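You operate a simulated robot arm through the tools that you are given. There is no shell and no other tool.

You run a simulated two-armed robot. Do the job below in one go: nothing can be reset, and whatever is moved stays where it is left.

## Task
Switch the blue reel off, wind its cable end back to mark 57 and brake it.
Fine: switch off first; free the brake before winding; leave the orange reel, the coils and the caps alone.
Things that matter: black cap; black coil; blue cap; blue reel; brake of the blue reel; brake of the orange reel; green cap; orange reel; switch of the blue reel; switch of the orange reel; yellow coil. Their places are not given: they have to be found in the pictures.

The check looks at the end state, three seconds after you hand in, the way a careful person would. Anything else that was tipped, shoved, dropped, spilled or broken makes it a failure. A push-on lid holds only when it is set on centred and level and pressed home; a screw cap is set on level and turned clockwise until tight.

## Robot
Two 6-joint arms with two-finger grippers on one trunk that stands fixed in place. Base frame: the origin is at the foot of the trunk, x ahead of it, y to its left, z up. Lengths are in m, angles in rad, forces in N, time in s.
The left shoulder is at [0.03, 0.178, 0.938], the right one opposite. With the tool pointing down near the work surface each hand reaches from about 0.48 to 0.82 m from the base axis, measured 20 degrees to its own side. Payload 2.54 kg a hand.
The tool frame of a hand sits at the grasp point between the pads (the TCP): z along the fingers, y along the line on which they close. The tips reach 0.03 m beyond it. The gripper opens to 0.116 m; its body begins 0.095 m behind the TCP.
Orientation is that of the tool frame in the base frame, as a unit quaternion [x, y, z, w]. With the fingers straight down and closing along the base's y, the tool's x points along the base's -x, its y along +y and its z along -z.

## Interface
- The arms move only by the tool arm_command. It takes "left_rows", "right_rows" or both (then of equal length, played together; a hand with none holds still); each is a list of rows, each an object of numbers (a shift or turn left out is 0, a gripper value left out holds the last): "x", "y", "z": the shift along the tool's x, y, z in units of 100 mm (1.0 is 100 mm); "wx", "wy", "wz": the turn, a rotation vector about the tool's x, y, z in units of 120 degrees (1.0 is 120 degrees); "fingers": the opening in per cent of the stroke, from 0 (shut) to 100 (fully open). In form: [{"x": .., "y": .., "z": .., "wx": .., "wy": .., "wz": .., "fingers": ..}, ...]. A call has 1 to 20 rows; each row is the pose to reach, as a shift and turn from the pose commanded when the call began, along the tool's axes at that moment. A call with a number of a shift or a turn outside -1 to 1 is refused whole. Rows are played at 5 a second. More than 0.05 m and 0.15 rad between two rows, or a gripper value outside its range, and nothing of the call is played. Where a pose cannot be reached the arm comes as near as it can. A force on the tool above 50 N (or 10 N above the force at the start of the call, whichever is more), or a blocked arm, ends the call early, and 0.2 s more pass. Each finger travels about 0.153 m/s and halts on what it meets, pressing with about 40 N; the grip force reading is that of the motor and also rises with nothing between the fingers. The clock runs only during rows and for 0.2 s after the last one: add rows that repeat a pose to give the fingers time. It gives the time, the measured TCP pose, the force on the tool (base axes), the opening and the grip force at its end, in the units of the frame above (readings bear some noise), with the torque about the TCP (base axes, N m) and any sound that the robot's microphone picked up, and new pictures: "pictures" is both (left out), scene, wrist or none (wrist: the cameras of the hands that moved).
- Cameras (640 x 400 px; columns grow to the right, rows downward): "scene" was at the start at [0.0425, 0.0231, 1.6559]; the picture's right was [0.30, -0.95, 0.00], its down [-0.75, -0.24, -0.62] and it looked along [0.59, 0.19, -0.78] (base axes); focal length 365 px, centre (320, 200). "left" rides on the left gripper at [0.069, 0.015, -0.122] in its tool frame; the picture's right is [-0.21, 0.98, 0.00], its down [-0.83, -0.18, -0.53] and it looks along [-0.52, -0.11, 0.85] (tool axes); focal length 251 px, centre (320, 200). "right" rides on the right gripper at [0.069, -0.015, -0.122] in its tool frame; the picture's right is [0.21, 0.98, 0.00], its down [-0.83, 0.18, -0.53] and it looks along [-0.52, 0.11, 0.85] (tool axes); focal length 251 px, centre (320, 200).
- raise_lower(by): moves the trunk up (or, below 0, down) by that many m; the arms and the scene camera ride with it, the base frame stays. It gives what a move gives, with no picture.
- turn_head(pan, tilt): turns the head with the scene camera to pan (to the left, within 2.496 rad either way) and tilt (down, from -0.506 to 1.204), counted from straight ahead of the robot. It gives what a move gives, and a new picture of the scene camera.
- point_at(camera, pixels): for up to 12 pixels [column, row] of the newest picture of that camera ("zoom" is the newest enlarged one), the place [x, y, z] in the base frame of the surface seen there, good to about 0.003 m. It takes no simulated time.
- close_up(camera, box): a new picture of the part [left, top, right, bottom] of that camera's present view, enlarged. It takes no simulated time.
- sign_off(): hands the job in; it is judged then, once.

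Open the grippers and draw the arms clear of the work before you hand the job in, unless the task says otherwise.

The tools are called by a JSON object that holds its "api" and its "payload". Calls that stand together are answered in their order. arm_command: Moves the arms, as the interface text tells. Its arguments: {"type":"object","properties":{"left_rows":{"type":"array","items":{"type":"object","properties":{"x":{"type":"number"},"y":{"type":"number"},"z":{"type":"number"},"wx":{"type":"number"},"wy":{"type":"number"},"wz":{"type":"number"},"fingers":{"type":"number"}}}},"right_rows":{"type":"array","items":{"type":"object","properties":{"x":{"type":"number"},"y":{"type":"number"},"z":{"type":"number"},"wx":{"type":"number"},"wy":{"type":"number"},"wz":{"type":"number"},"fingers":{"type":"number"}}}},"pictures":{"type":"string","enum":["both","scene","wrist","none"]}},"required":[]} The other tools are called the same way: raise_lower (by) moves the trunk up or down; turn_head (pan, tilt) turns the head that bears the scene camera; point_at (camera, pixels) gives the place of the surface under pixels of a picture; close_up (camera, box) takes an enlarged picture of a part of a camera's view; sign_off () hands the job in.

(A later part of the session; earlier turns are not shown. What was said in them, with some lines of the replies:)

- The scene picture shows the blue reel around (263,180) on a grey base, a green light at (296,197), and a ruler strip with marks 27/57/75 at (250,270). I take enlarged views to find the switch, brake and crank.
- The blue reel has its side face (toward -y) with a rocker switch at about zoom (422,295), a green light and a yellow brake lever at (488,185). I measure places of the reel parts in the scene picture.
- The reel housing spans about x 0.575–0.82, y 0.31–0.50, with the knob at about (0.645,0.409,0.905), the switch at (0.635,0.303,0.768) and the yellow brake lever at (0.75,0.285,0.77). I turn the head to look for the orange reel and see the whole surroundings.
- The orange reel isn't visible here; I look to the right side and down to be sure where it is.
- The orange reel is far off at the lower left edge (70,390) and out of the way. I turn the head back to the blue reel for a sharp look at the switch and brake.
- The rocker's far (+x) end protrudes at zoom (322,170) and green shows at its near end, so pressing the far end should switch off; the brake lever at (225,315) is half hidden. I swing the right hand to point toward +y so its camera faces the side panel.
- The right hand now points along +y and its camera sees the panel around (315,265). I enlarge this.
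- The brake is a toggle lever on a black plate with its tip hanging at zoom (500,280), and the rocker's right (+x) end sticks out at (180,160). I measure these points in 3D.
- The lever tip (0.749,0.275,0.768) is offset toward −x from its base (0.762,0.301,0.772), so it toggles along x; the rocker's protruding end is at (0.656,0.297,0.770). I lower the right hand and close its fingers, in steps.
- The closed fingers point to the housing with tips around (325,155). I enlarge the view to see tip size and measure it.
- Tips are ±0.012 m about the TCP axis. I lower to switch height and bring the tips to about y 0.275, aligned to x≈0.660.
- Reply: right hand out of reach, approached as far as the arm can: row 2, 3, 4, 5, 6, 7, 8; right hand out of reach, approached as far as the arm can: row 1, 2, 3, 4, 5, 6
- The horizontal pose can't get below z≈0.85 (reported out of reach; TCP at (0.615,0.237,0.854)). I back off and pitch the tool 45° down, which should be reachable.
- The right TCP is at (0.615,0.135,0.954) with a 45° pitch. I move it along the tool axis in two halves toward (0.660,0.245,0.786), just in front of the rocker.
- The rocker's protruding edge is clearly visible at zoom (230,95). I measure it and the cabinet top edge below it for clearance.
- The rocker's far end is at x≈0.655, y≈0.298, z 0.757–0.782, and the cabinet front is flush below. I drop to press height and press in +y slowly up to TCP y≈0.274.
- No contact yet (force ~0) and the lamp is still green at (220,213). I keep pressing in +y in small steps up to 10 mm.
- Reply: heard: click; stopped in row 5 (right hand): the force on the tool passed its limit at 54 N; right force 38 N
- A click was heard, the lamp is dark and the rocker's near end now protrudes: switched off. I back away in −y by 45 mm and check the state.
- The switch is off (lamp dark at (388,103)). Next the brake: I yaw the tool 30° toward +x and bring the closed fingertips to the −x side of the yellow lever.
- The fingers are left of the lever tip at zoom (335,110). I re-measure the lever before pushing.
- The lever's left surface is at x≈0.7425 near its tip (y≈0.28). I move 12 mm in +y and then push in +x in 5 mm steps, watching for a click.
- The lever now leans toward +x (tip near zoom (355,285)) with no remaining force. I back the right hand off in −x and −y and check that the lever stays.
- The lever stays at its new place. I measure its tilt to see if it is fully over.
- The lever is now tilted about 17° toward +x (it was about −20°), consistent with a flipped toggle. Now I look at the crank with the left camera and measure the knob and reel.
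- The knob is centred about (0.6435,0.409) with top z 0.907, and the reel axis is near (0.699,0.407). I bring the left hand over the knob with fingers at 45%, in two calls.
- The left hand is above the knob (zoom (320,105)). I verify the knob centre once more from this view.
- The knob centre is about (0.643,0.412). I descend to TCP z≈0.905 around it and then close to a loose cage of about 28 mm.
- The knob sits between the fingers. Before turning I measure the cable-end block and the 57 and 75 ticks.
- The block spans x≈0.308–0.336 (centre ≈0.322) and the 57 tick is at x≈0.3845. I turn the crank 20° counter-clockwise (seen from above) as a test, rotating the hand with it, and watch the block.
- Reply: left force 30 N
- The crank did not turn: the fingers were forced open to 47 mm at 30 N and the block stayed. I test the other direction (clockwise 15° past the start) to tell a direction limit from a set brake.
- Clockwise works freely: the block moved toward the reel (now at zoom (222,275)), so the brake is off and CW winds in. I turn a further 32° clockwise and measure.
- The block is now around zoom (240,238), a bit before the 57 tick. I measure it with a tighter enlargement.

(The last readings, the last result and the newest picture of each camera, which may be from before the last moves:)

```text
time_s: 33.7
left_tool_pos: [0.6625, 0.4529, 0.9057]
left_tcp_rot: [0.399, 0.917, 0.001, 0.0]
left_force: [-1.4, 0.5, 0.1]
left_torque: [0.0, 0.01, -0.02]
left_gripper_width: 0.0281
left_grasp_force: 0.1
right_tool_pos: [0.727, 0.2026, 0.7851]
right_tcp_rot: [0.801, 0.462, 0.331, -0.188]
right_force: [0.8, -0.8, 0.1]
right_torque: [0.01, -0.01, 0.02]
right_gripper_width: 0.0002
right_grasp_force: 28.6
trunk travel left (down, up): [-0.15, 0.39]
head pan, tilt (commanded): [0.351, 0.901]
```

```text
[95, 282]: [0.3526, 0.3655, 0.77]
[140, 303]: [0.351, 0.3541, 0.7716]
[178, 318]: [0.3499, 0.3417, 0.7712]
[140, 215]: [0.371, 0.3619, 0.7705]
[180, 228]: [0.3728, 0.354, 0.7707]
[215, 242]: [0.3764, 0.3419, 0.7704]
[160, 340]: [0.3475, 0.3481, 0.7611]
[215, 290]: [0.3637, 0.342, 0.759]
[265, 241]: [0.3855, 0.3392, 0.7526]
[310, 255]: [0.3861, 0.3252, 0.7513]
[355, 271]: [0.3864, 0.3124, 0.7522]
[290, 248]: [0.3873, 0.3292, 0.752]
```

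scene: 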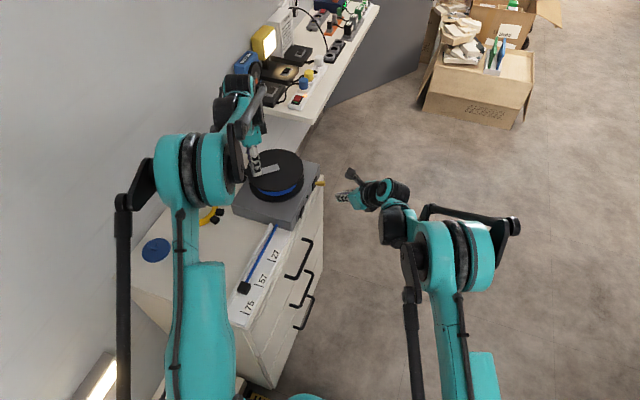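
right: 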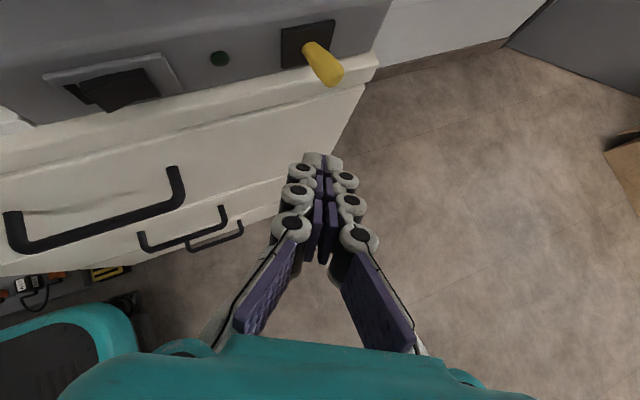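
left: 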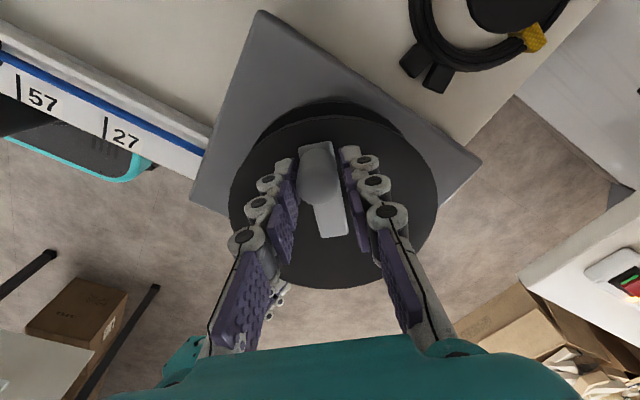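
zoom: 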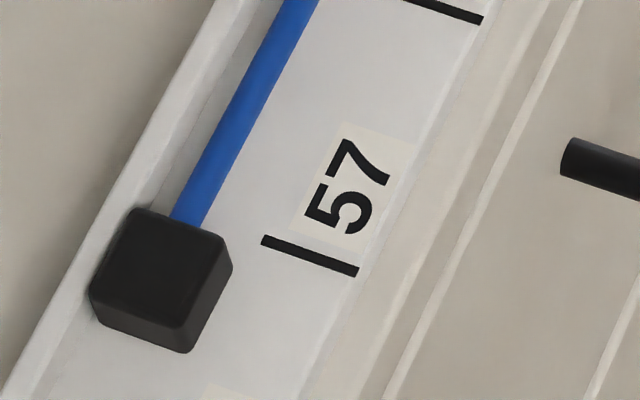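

The block top spans x≈0.350–0.374 (centre ≈0.362) and the 57 tick is at x≈0.386; about 0.053 m of cable per radian. I turn about 30° more clockwise and measure again.

{"api": "arm_command", "payload": {"left_rows": [{"x": -0.011, "y": 0.077, "wz": 0.0667}, {"x": -0.032, "y": 0.153, "wz": 0.1333}, {"x": -0.064, "y": 0.224, "wz": 0.2}, {"x": -0.094, "y": 0.274, "wz": 0.25}, {"x": -0.094, "y": 0.274, "wz": 0.25}], "pictures": "both"}}

{"api": "close_up", "payload": {"camera": "left", "box": [220, 80, 420, 260]}}

{"api": "close_up", "payload": {"camera": "scene", "box": [235, 255, 285, 295]}}

```text
time_s: 34.9
left_tool_pos: [0.6897, 0.4659, 0.9048]
left_tcp_rot: [0.623, 0.783, 0.001, 0.001]
left_force: [0.0, -1.1, -0.4]
left_torque: [0.01, -0.01, -0.01]
left_gripper_width: 0.0278
left_grasp_force: 0.1
right_tool_pos: [0.7275, 0.2025, 0.7849]
right_tcp_rot: [0.801, 0.463, 0.33, -0.189]
right_force: [0.3, 0.4, -0.4]
right_torque: [0.0, 0.03, -0.02]
right_gripper_width: 0.0
right_grasp_force: 28.6
trunk travel left (down, up): [-0.15, 0.39]
head pan, tilt (commanded): [0.351, 0.901]
```

scene: 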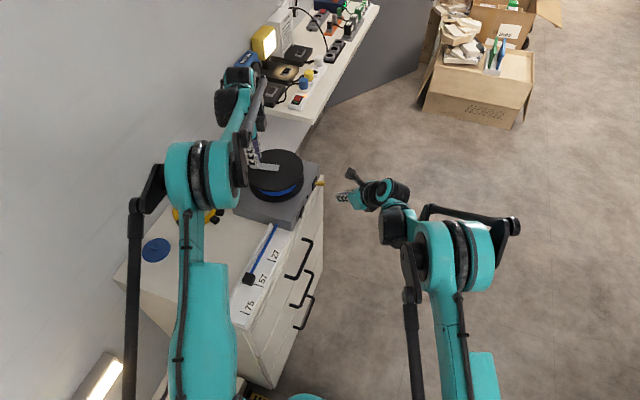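
left: 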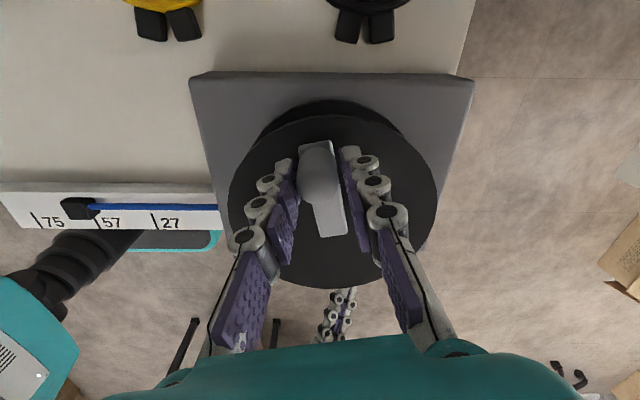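

```text
2.22 times, centred on (320, 170) of left
```

zoom: 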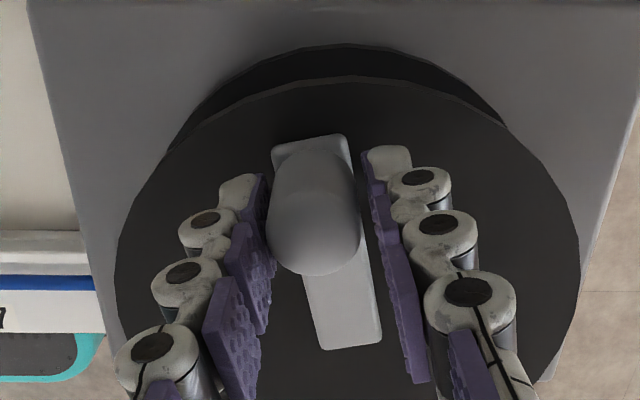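

```text
10.00 times, centred on (260, 275) of scene
```

zoom: 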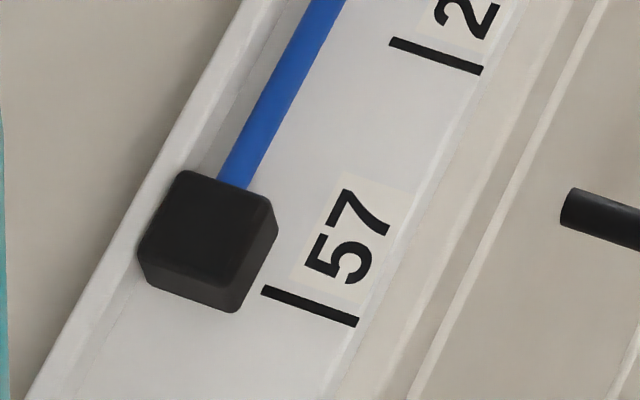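

I measure the block and tick from both cameras.

{"api": "point_at", "payload": {"camera": "zoom", "pixels": [[145, 245], [188, 265], [228, 280], [190, 178], [230, 190], [262, 203], [205, 300], [262, 250], [265, 290], [310, 306], [355, 321], [190, 225]]}}

{"api": "close_up", "payload": {"camera": "left", "box": [20, 170, 240, 260]}}

```text
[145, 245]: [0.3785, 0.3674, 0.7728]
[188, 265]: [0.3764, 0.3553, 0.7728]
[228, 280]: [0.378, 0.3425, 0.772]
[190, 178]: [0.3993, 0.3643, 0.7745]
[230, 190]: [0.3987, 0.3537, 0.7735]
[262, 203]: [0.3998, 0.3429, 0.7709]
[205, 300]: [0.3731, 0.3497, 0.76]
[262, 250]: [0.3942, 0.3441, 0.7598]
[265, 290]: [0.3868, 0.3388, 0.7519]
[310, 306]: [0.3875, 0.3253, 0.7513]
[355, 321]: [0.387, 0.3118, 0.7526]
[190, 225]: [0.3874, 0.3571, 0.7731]
```

```text
2.91 times, centred on (130, 215) of left
```

zoom: 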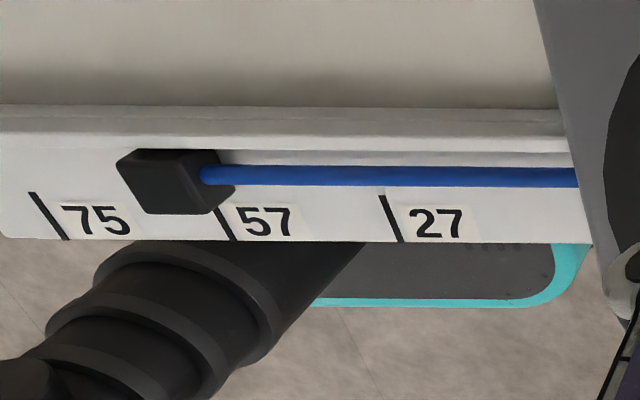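

The block's centre is now x≈0.388 against the tick at ≈0.3865, so it straddles mark 57. I nudge about 2.5° more so the plug sits well on the mark, then hold the crank there.

{"api": "arm_command", "payload": {"left_rows": [{"x": -0.002, "y": 0.024, "wz": 0.0208}, {"x": -0.002, "y": 0.024, "wz": 0.0208}], "pictures": "scene"}}

{"api": "close_up", "payload": {"camera": "scene", "box": [235, 255, 285, 295]}}

{"api": "point_at", "payload": {"camera": "zoom", "pixels": [[150, 242], [192, 260], [232, 275], [195, 175], [233, 187], [265, 200], [209, 295], [265, 290], [310, 306], [355, 321]]}}

{"api": "close_up", "payload": {"camera": "scene", "box": [280, 165, 360, 215]}}

```text
time_s: 35.5
left_tool_pos: [0.692, 0.4669, 0.9062]
left_tcp_rot: [0.64, 0.769, -0.001, 0.0]
left_force: [-0.3, -0.5, -0.2]
left_torque: [-0.01, -0.01, -0.02]
left_gripper_width: 0.028
left_grasp_force: 0.1
right_tool_pos: [0.7277, 0.2033, 0.7841]
right_tcp_rot: [0.8, 0.463, 0.331, -0.189]
right_force: [-0.2, 0.4, 0.4]
right_torque: [0.0, 0.0, -0.02]
right_gripper_width: 0.0
right_grasp_force: 28.2
trunk travel left (down, up): [-0.15, 0.39]
head pan, tilt (commanded): [0.351, 0.901]
```

scene: 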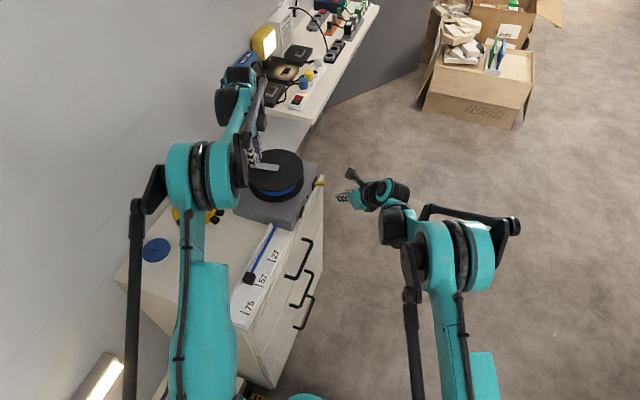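

```text
10.00 times, centred on (260, 275) of scene
```

zoom: 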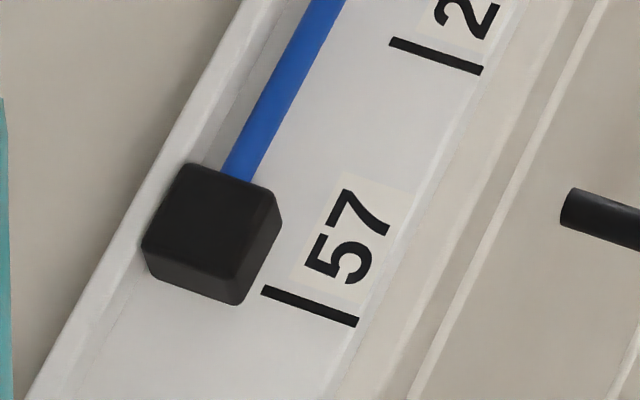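

```text
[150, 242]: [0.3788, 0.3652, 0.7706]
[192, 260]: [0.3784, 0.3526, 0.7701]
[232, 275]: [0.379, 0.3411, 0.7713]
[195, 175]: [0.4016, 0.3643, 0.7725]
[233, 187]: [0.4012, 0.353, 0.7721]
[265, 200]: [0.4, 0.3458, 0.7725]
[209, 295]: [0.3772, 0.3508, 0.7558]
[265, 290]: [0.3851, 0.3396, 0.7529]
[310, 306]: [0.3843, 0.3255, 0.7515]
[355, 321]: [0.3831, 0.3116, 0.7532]
```

```text
8.00 times, centred on (320, 190) of scene
```

zoom: 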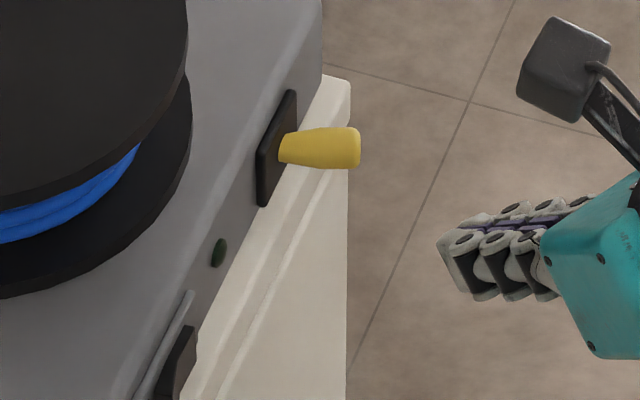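

The block centre is x≈0.390 with the 57 tick at its side (≈0.3855). Holding the crank with the left hand, I take the right hand around to the +x side of the brake lever.

{"api": "arm_command", "payload": {"right_rows": [{"x": 0.065, "y": 0.159, "z": 0.065}, {"x": 0.13, "y": 0.317, "z": 0.13}, {"x": 0.195, "y": 0.476, "z": 0.195}, {"x": 0.195, "y": 0.476, "z": 0.195}], "pictures": "both"}}

{"api": "close_up", "payload": {"camera": "right", "box": [230, 60, 430, 200]}}

{"api": "close_up", "payload": {"camera": "scene", "box": [280, 155, 360, 205]}}

```text
time_s: 36.5
left_tool_pos: [0.6922, 0.4648, 0.9053]
left_tcp_rot: [0.639, 0.769, 0.0, 0.0]
left_force: [0.0, -0.3, 0.0]
left_torque: [0.03, -0.01, -0.01]
left_gripper_width: 0.0277
left_grasp_force: 0.1
right_tool_pos: [0.7823, 0.2021, 0.7844]
right_tcp_rot: [0.8, 0.463, 0.331, -0.189]
right_force: [0.0, -0.2, 1.1]
right_torque: [0.0, 0.01, -0.01]
right_gripper_width: 0.0
right_grasp_force: 28.8
trunk travel left (down, up): [-0.15, 0.39]
head pan, tilt (commanded): [0.351, 0.901]
```

scene: 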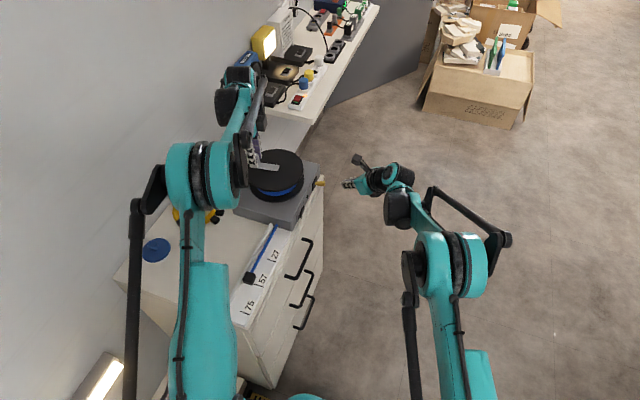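
right: 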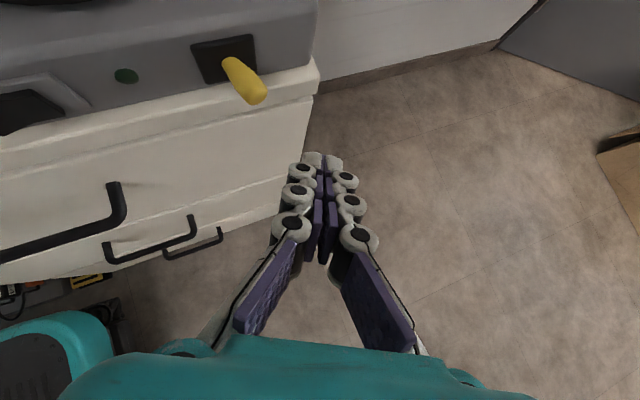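

```text
2.86 times, centred on (330, 130) of right
```

zoom: 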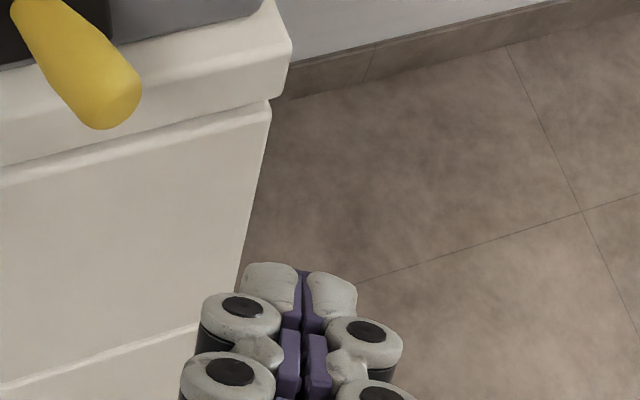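

```text
8.00 times, centred on (320, 180) of scene
```

zoom: 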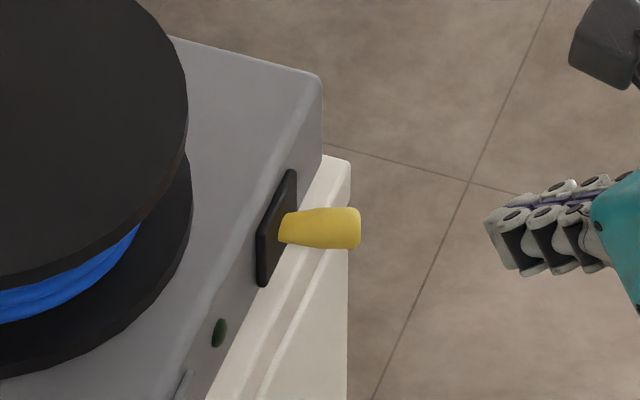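

The right tips are clear at the +x side. I move in +y by 53 mm and then push the lever in −x in 5 mm steps.

{"api": "arm_command", "payload": {"right_rows": [{"x": 0.108, "y": -0.0885, "z": 0.108}, {"x": 0.216, "y": -0.177, "z": 0.216}, {"x": 0.324, "y": -0.265, "z": 0.324}, {"x": 0.306, "y": -0.308, "z": 0.306}, {"x": 0.289, "y": -0.352, "z": 0.289}, {"x": 0.271, "y": -0.395, "z": 0.271}, {"x": 0.253, "y": -0.438, "z": 0.253}, {"x": 0.236, "y": -0.482, "z": 0.236}, {"x": 0.218, "y": -0.525, "z": 0.218}], "pictures": "both"}}

{"api": "close_up", "payload": {"camera": "right", "box": [230, 60, 430, 200]}}

{"api": "close_up", "payload": {"camera": "scene", "box": [280, 165, 360, 215]}}

```text
time_s: 38.5
left_tool_pos: [0.694, 0.4653, 0.904]
left_tcp_rot: [0.639, 0.769, 0.0, -0.001]
left_force: [-1.9, 0.6, 0.3]
left_torque: [-0.01, 0.05, 0.01]
left_gripper_width: 0.0295
left_grasp_force: 1.6
right_tool_pos: [0.7574, 0.2532, 0.7831]
right_tcp_rot: [0.801, 0.462, 0.331, -0.188]
right_force: [27.7, -2.9, 5.6]
right_torque: [0.07, -0.44, -0.53]
right_gripper_width: 0.0
right_grasp_force: 28.3
trunk travel left (down, up): [-0.15, 0.39]
head pan, tilt (commanded): [0.351, 0.901]
```

scene: 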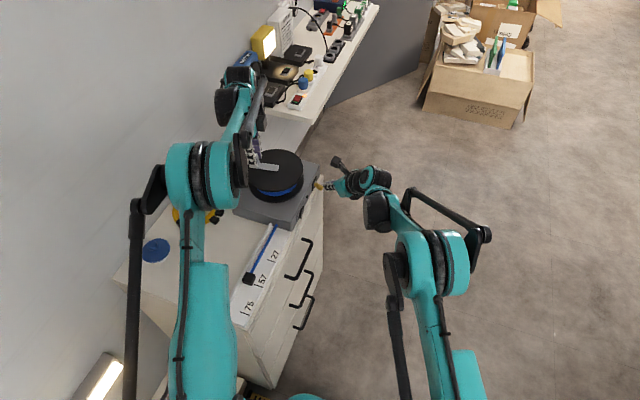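
right: 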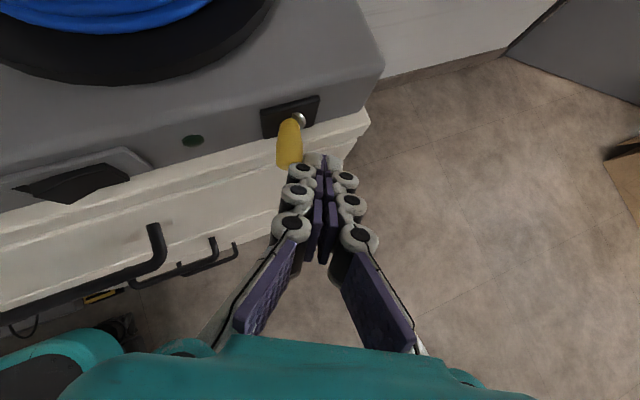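

```text
2.86 times, centred on (330, 130) of right
```

zoom: 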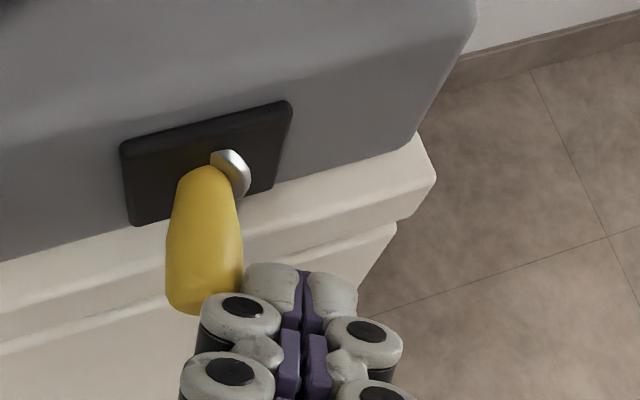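

```text
8.00 times, centred on (320, 190) of scene
```

zoom: 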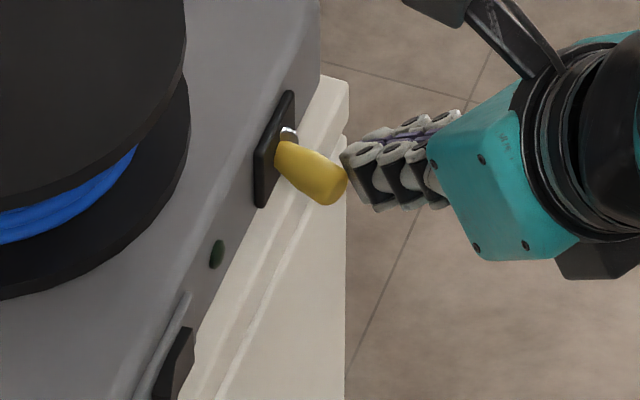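

The lever is back at its −x stop (27 N reaction, chrome bushing visible again at (232,172)), like at the start. I relieve the push in +x and retreat in −y.

{"api": "arm_command", "payload": {"right_rows": [{"x": 0.035, "y": 0.087, "z": 0.035}, {"x": 0.071, "y": 0.173, "z": 0.071}, {"x": -0.051, "y": 0.273, "z": -0.051}, {"x": -0.174, "y": 0.373, "z": -0.174}, {"x": -0.296, "y": 0.473, "z": -0.296}, {"x": -0.419, "y": 0.573, "z": -0.419}, {"x": -0.419, "y": 0.573, "z": -0.419}], "pictures": "both"}}

{"api": "close_up", "payload": {"camera": "scene", "box": [280, 165, 360, 215]}}

{"api": "close_up", "payload": {"camera": "scene", "box": [235, 255, 285, 295]}}

{"api": "close_up", "payload": {"camera": "left", "box": [220, 80, 420, 260]}}

```text
time_s: 40.1
left_tool_pos: [0.6917, 0.4653, 0.905]
left_tcp_rot: [0.638, 0.77, 0.001, -0.001]
left_force: [0.2, 0.1, -0.4]
left_torque: [-0.04, -0.01, 0.01]
left_gripper_width: 0.0279
left_grasp_force: 0.0
right_tool_pos: [0.7714, 0.1748, 0.7836]
right_tcp_rot: [0.801, 0.462, 0.33, -0.189]
right_force: [-0.8, -0.5, -0.9]
right_torque: [-0.05, 0.01, -0.03]
right_gripper_width: 0.0002
right_grasp_force: 28.7
trunk travel left (down, up): [-0.15, 0.39]
head pan, tilt (commanded): [0.351, 0.901]
```

scene: 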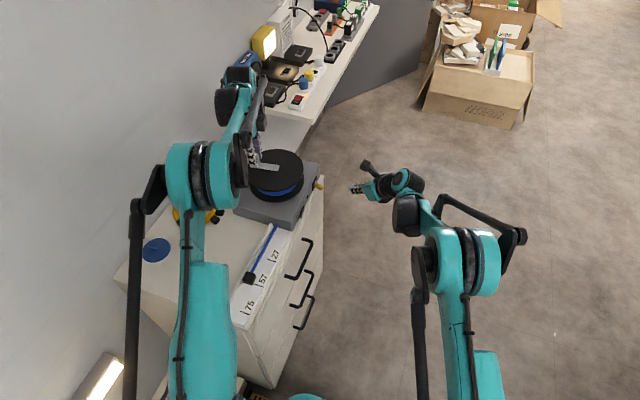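
right: 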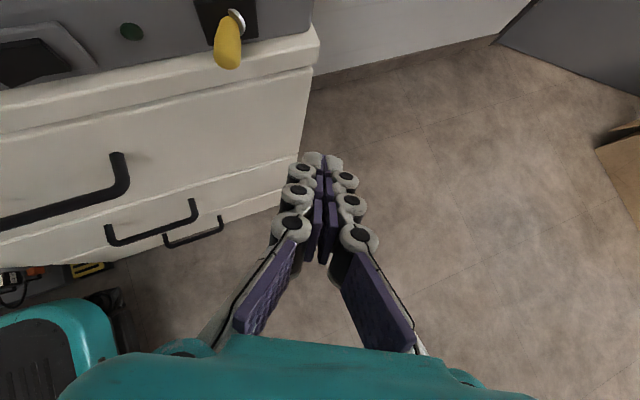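

```text
8.00 times, centred on (320, 190) of scene
```

zoom: 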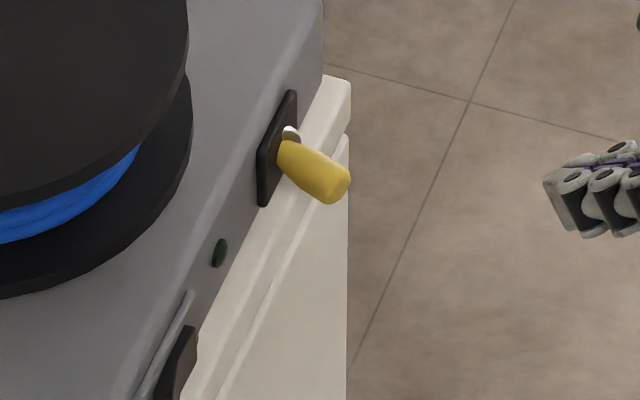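

```text
10.00 times, centred on (260, 275) of scene
```

zoom: 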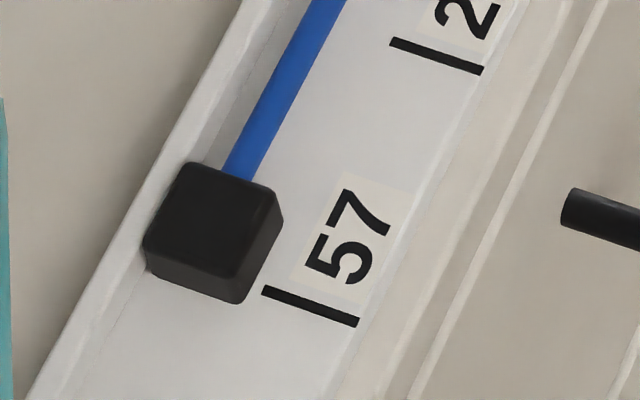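

```text
2.22 times, centred on (320, 170) of left
```

zoom: 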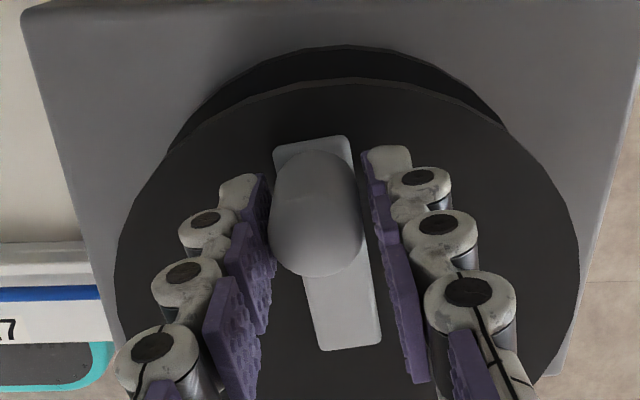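

The lever is back in its initial braked place and the block is still at the 57 mark. As a gentle check of the brake, I nudge the crank 2 mm in the winding direction and read whether the fingers get forced open.

{"api": "arm_command", "payload": {"left_rows": [{"x": -0.001, "y": 0.01, "wz": 0.008}, {"x": -0.002, "y": 0.0195, "wz": 0.0167}, {"x": -0.002, "y": 0.0195, "wz": 0.0167}], "pictures": "none"}}

```text
time_s: 40.9
left_tool_pos: [0.6939, 0.4669, 0.906]
left_tcp_rot: [0.652, 0.758, 0.0, 0.0]
left_force: [-0.6, -0.6, 0.5]
left_torque: [-0.03, 0.04, 0.03]
left_gripper_width: 0.0283
left_grasp_force: 0.4
right_tool_pos: [0.7723, 0.1735, 0.7823]
right_tcp_rot: [0.801, 0.463, 0.33, -0.189]
right_force: [0.7, -0.6, -0.5]
right_torque: [0.03, -0.01, 0.0]
right_gripper_width: 0.0
right_grasp_force: 28.2
trunk travel left (down, up): [-0.15, 0.39]
head pan, tilt (commanded): [0.351, 0.901]
```

The fingers begin to be forced (28.3 mm, 0.4 N). I add another 1.5 mm to confirm the crank stands firm.

{"api": "arm_command", "payload": {"left_rows": [{"y": 0.008, "wz": 0.006}, {"y": 0.0155, "wz": 0.0125}, {"y": 0.0155, "wz": 0.0125}], "pictures": "scene"}}

{"api": "close_up", "payload": {"camera": "scene", "box": [235, 255, 285, 295]}}

```text
time_s: 41.7
left_tool_pos: [0.6949, 0.4674, 0.9065]
left_tcp_rot: [0.662, 0.75, -0.001, 0.0]
left_force: [-4.0, -0.6, -0.6]
left_torque: [-0.06, 0.07, 0.0]
left_gripper_width: 0.0308
left_grasp_force: 2.1
right_tool_pos: [0.7727, 0.1741, 0.7827]
right_tcp_rot: [0.801, 0.463, 0.33, -0.188]
right_force: [-0.3, 0.5, -0.7]
right_torque: [0.02, 0.02, 0.01]
right_gripper_width: 0.0002
right_grasp_force: 28.8
trunk travel left (down, up): [-0.15, 0.39]
head pan, tilt (commanded): [0.351, 0.901]
```

scene: 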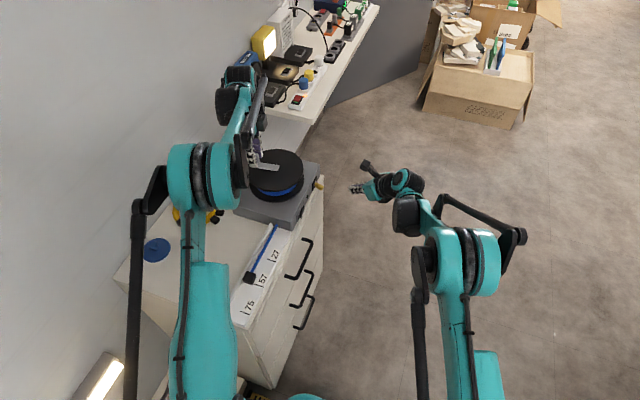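

```text
10.00 times, centred on (260, 275) of scene
```

zoom: 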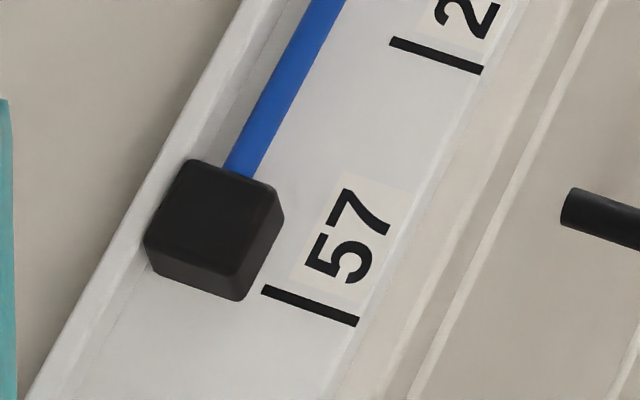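

The brake holds: 4 N on the fingers (30.8 mm) and the block stays put at the mark. I ease back 3 mm, open the left fingers and lift straight up.

{"api": "arm_command", "payload": {"left_rows": [{"y": -0.035, "wz": -0.025}, {"y": -0.035, "wz": -0.025, "fingers": 50}, {"y": -0.035, "wz": -0.025, "fingers": 50}, {"y": -0.035, "z": -0.25, "wz": -0.025, "fingers": 50}, {"y": -0.035, "z": -0.5, "wz": -0.025, "fingers": 50}, {"y": -0.035, "z": -0.75, "wz": -0.025, "fingers": 50}, {"y": -0.035, "z": -1.0, "wz": -0.025, "fingers": 50}], "pictures": "both"}}

{"api": "close_up", "payload": {"camera": "scene", "box": [235, 255, 285, 295]}}

```text
time_s: 43.3
left_tool_pos: [0.6923, 0.4645, 1.0044]
left_tcp_rot: [0.642, 0.766, 0.0, -0.001]
left_force: [-0.2, -0.9, -0.2]
left_torque: [0.02, 0.0, 0.06]
left_gripper_width: 0.0579
left_grasp_force: 0.2
right_tool_pos: [0.7714, 0.1749, 0.7828]
right_tcp_rot: [0.801, 0.463, 0.33, -0.189]
right_force: [-0.3, 0.7, -0.4]
right_torque: [-0.01, -0.03, 0.02]
right_gripper_width: 0.0
right_grasp_force: 28.7
trunk travel left (down, up): [-0.15, 0.39]
head pan, tilt (commanded): [0.351, 0.901]
```

scene: 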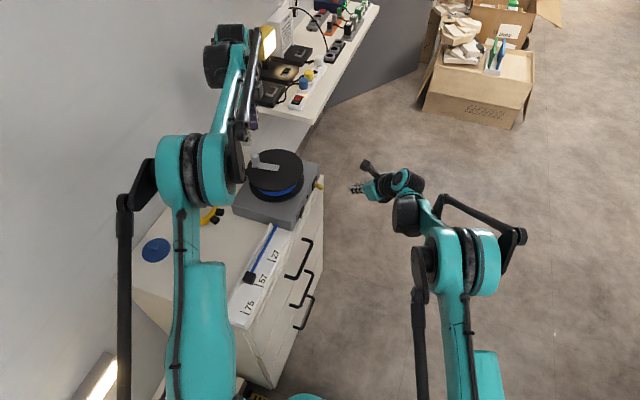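
left: 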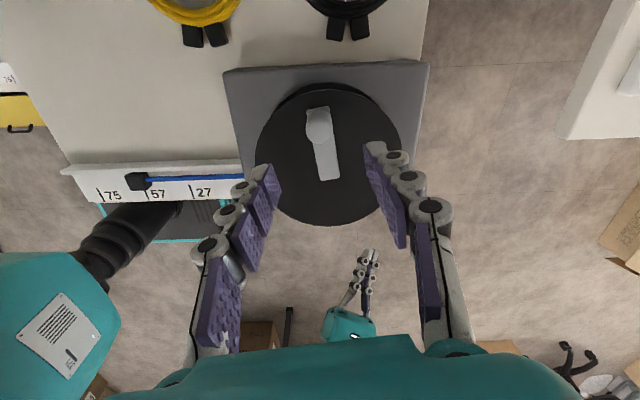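

```text
10.00 times, centred on (260, 275) of scene
```

zoom: 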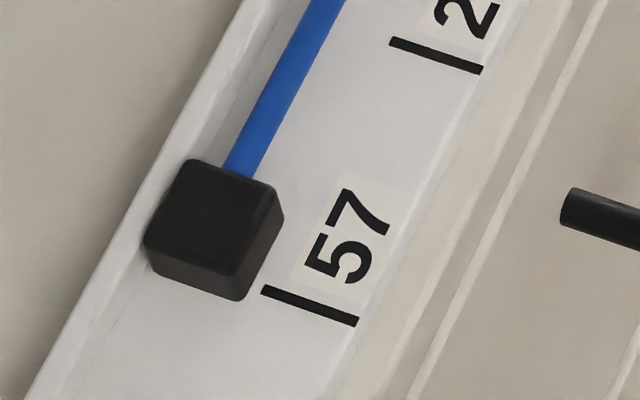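

The crank is released and the block still rests at the mark. I do a careful position measurement of block and 57 tick from both cameras.

{"api": "point_at", "payload": {"camera": "zoom", "pixels": [[152, 240], [195, 258], [235, 272], [197, 168], [235, 182], [268, 195], [175, 270], [210, 285], [240, 295], [265, 290], [310, 306], [355, 321]]}}

{"api": "close_up", "payload": {"camera": "left", "box": [90, 155, 220, 215]}}

```text
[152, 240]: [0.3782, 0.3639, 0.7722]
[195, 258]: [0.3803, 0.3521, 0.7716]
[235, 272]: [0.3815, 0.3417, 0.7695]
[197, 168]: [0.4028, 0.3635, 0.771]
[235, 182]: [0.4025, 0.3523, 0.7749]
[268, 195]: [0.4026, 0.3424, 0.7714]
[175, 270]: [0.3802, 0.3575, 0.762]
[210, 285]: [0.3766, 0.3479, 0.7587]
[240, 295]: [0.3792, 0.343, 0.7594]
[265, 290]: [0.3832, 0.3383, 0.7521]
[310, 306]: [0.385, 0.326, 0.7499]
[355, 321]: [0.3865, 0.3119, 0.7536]
```

```text
4.92 times, centred on (155, 185) of left
```

zoom: 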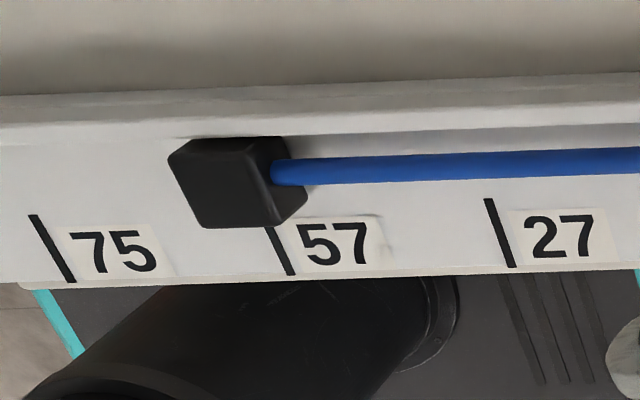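

The block spans x≈0.378–0.404 with the 57 tick (≈0.385) alongside it, and the brake holds. Now I draw both hands away: left up and turned back, right away in −y and up, opening both grippers.

{"api": "arm_command", "payload": {"left_rows": [{"z": -0.25}, {"z": -0.5}, {"z": -0.75}, {"z": -1.0}, {"z": -1.0, "wz": -0.066}, {"z": -1.0, "wz": -0.132}, {"z": -1.0, "wz": -0.198}, {"z": -1.0, "wz": -0.264}, {"z": -1.0, "wz": -0.33}, {"z": -1.0, "wz": -0.396}, {"z": -1.0, "wz": -0.462}, {"z": -1.0, "wz": -0.528}, {"z": -1.0, "wz": -0.594}, {"z": -1.0, "wz": -0.6625}], "right_rows": [{"x": -0.153, "y": 0.125, "z": -0.153}, {"x": -0.306, "y": 0.25, "z": -0.306}, {"x": -0.459, "y": 0.375, "z": -0.459}, {"x": -0.612, "y": 0.5, "z": -0.612}, {"x": -0.5, "y": 0.5, "z": -0.73}, {"x": -0.38, "y": 0.5, "z": -0.85}, {"x": -0.258, "y": 0.5, "z": -0.966}, {"x": -0.258, "y": 0.5, "z": -0.966, "fingers": 100}, {"x": -0.258, "y": 0.5, "z": -0.966, "fingers": 100}, {"x": -0.258, "y": 0.5, "z": -0.966, "fingers": 100}, {"x": -0.258, "y": 0.5, "z": -0.966, "fingers": 100}, {"x": -0.258, "y": 0.5, "z": -0.966, "fingers": 100}, {"x": -0.258, "y": 0.5, "z": -0.966, "fingers": 100}, {"x": -0.258, "y": 0.5, "z": -0.966, "fingers": 100}], "pictures": "both"}}

```text
time_s: 46.3
left_tool_pos: [0.6923, 0.4646, 1.1058]
left_tcp_rot: [0.003, 1.0, 0.0, 0.0]
left_force: [0.1, -0.3, 0.4]
left_torque: [-0.02, -0.03, -0.03]
left_gripper_width: 0.0581
left_grasp_force: 0.0
right_tool_pos: [0.7734, 0.074, 0.8354]
right_tcp_rot: [0.801, 0.462, 0.33, -0.188]
right_force: [-0.7, -0.7, -0.7]
right_torque: [0.0, -0.01, -0.01]
right_gripper_width: 0.116
right_grasp_force: 0.0
trunk travel left (down, up): [-0.15, 0.39]
head pan, tilt (commanded): [0.351, 0.901]
```

scene: 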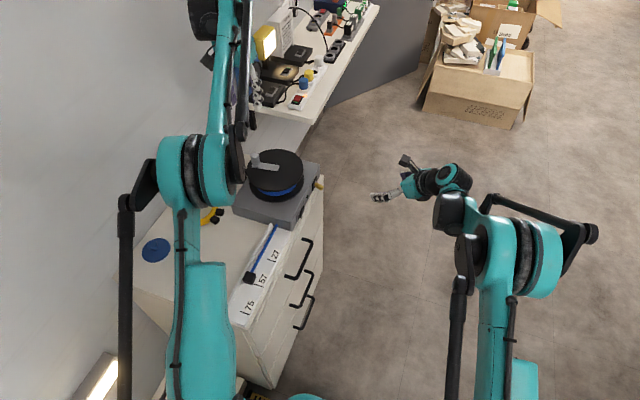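
right: 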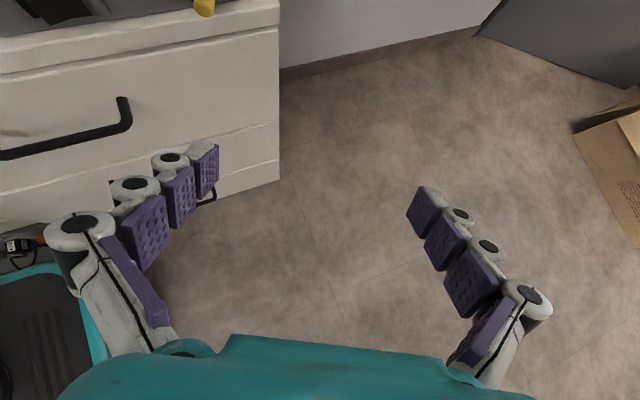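
left: 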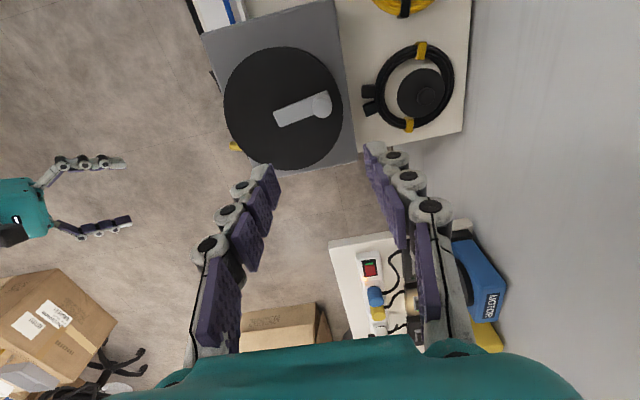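

Both hands are free. I bring the left hand back over to its start position and open its gripper fully, in three calls.

{"api": "arm_command", "payload": {"left_rows": [{"x": 0.2, "y": -0.06, "z": -0.2}, {"x": 0.4, "y": -0.13, "z": -0.4}, {"x": 0.6, "y": -0.2, "z": -0.6}, {"x": 0.81, "y": -0.26, "z": -0.8}], "pictures": "none"}}

{"api": "arm_command", "payload": {"left_rows": [{"x": 0.2, "y": -0.06, "fingers": 100}, {"x": 0.4, "y": -0.13, "fingers": 100}, {"x": 0.6, "y": -0.2, "fingers": 100}, {"x": 0.81, "y": -0.26, "fingers": 100}], "pictures": "none"}}

{"api": "arm_command", "payload": {"left_rows": [{"x": 0.2, "y": -0.06}, {"x": 0.4, "y": -0.13}, {"x": 0.6, "y": -0.2}, {"x": 0.81, "y": -0.26}], "pictures": "both"}}

{"api": "close_up", "payload": {"camera": "scene", "box": [140, 130, 340, 330]}}

{"api": "close_up", "payload": {"camera": "left", "box": [240, 0, 420, 130]}}

```text
time_s: 47.3
left_tool_pos: [0.6131, 0.44, 1.1871]
left_tcp_rot: [0.003, 1.0, 0.0, 0.0]
left_force: [0.1, 0.2, -0.1]
left_torque: [0.01, 0.02, 0.0]
left_gripper_width: 0.0581
left_grasp_force: 0.0
right_tool_pos: [0.7717, 0.0747, 0.8357]
right_tcp_rot: [0.801, 0.463, 0.33, -0.189]
right_force: [-0.1, -0.8, -0.5]
right_torque: [-0.02, -0.01, 0.02]
right_gripper_width: 0.1161
right_grasp_force: 0.0
trunk travel left (down, up): [-0.15, 0.39]
head pan, tilt (commanded): [0.351, 0.901]
```

```text
time_s: 48.3
left_tool_pos: [0.5276, 0.4126, 1.1867]
left_tcp_rot: [0.004, 1.0, 0.0, 0.0]
left_force: [0.3, -0.1, 0.3]
left_torque: [0.03, 0.01, 0.04]
left_gripper_width: 0.1155
left_grasp_force: 0.2
right_tool_pos: [0.7724, 0.074, 0.8356]
right_tcp_rot: [0.8, 0.463, 0.33, -0.189]
right_force: [0.4, -0.7, -0.5]
right_torque: [0.01, 0.0, 0.02]
right_gripper_width: 0.1164
right_grasp_force: 0.0
trunk travel left (down, up): [-0.15, 0.39]
head pan, tilt (commanded): [0.351, 0.901]
```

```text
time_s: 49.3
left_tool_pos: [0.4472, 0.3907, 1.1872]
left_tcp_rot: [0.003, 1.0, -0.001, 0.0]
left_force: [-0.1, 0.7, -0.6]
left_torque: [0.0, 0.0, 0.05]
left_gripper_width: 0.1159
left_grasp_force: 0.1
right_tool_pos: [0.7729, 0.075, 0.8351]
right_tcp_rot: [0.8, 0.463, 0.331, -0.189]
right_force: [0.0, 0.2, -0.2]
right_torque: [0.02, 0.0, -0.01]
right_gripper_width: 0.116
right_grasp_force: 0.1
trunk travel left (down, up): [-0.15, 0.39]
head pan, tilt (commanded): [0.351, 0.901]
```

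scene: 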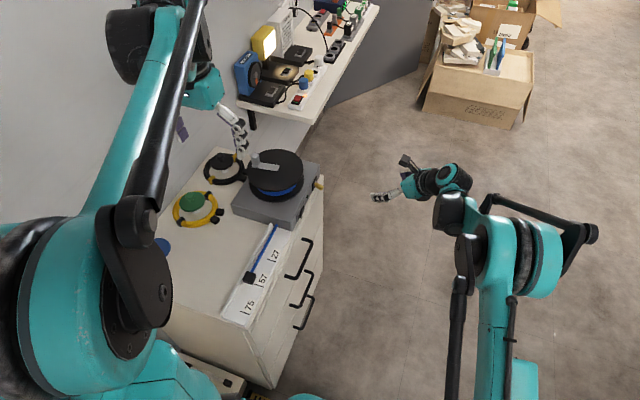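
left: 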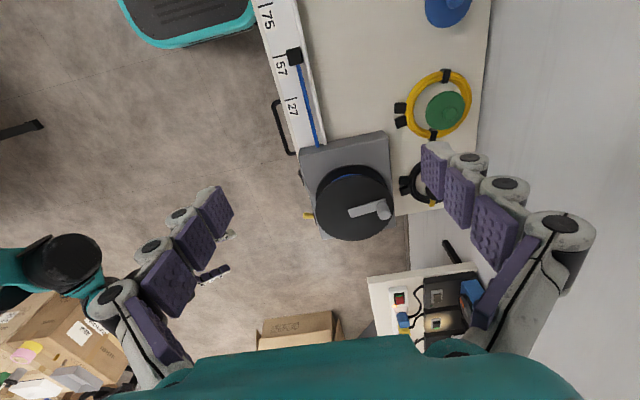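

```text
2.00 times, centred on (240, 230) of scene
```

zoom: 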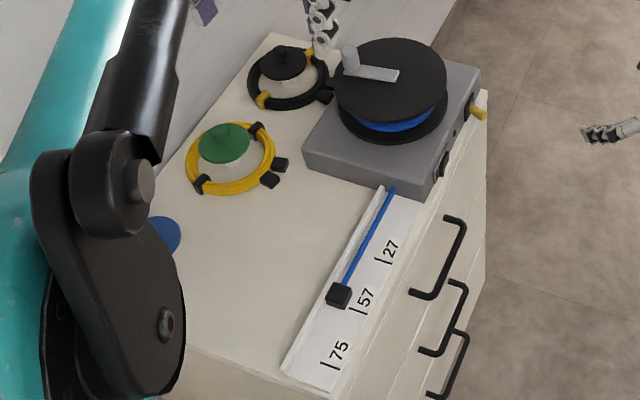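

```text
3.08 times, centred on (330, 65) of left
```

zoom: 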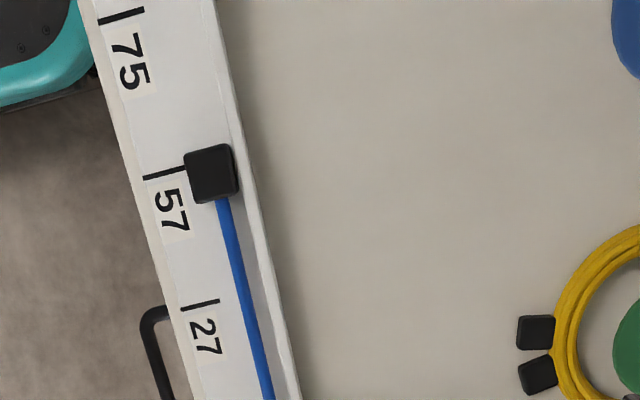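

The overhead left view shows the 57 tick running into the block's side at zoom (185,169), block spanning y 147–203; coils and caps look untouched. I draw the right hand a bit farther from the work and take a last look at the switch and brake.

{"api": "arm_command", "payload": {"right_rows": [{"x": -0.1, "y": 0.08, "z": -0.2}, {"x": -0.2, "y": 0.16, "z": -0.4}, {"x": -0.3, "y": 0.24, "z": -0.6}, {"x": -0.3, "y": 0.24, "z": -0.8}, {"x": -0.3, "y": 0.24, "z": -0.8}], "pictures": "both"}}

{"api": "close_up", "payload": {"camera": "scene", "box": [270, 160, 350, 240]}}

{"api": "close_up", "payload": {"camera": "scene", "box": [140, 140, 260, 260]}}

```text
time_s: 50.5
left_tool_pos: [0.4483, 0.3909, 1.1861]
left_tcp_rot: [0.004, 1.0, 0.0, 0.0]
left_force: [-0.3, -0.5, 0.5]
left_torque: [0.01, 0.02, 0.0]
left_gripper_width: 0.1162
left_grasp_force: 0.0
right_tool_pos: [0.754, -0.0017, 0.8706]
right_tcp_rot: [0.801, 0.462, 0.331, -0.189]
right_force: [0.4, -0.7, -0.1]
right_torque: [0.02, -0.02, -0.02]
right_gripper_width: 0.116
right_grasp_force: 0.2
trunk travel left (down, up): [-0.15, 0.39]
head pan, tilt (commanded): [0.351, 0.901]
```

scene: 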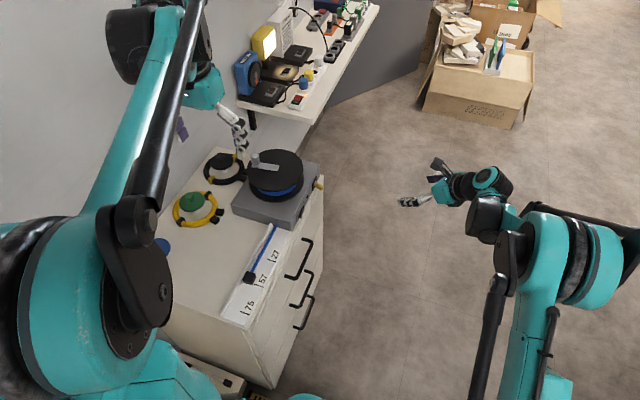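
right: 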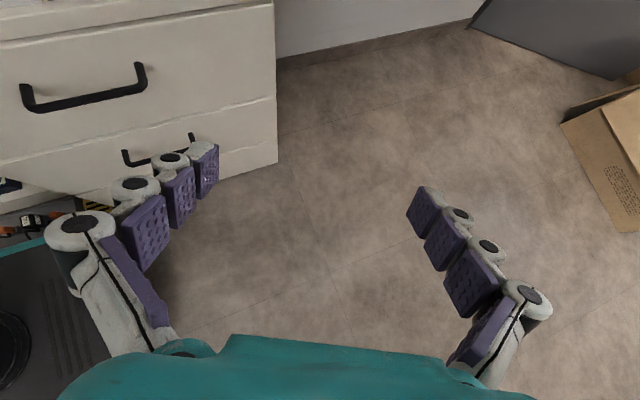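

```text
5.00 times, centred on (310, 200) of scene
```

zoom: 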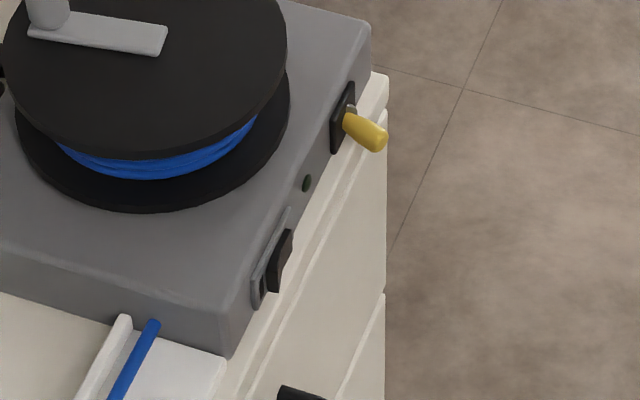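

```text
3.33 times, centred on (200, 200) of scene
```

zoom: 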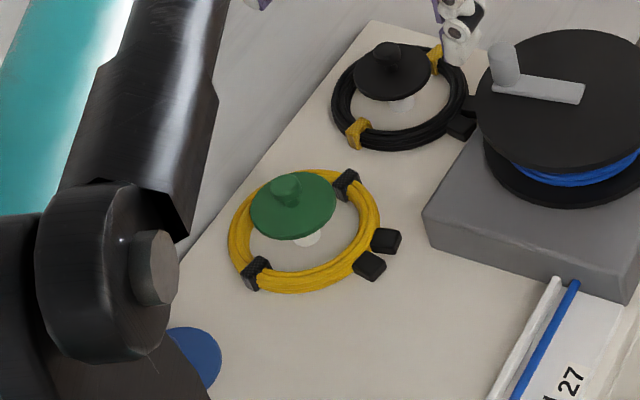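

The lamp is dark, the brake lever is back at its braked side (zoom (365,132)), the block is at mark 57, and coils and caps stand undisturbed with both grippers open and clear. I hand the job in.

{"api": "sign_off", "payload": {}}

```text
The job is handed in.
```

I switched the blue reel off, wound its cable end back to mark 57 and set the brake again, and I've handed the job in. I don't have the result of the check.

- **Switch:** I pressed it first. It clicked and the green lamp went dark.
- **Brake:** I freed it before winding. Afterwards I pushed the lever back to where it started. I then nudged the crank lightly: it resisted and the cable end barely moved.
- **Cable end:** The 57 line runs into the side of the black block on the cable end. The block is about 27 mm long. Its centre is about 6–7 mm past the line toward the reel, and its outer end is about 7 mm on the other side. The task didn't say which part of the block counts as the cable end, so I split the difference. A strict tolerance on either point could fail it.
- **Everything else:** The coils and caps look undisturbed in the last pictures. I didn't go near the orange reel. Both grippers are open and clear of the work.
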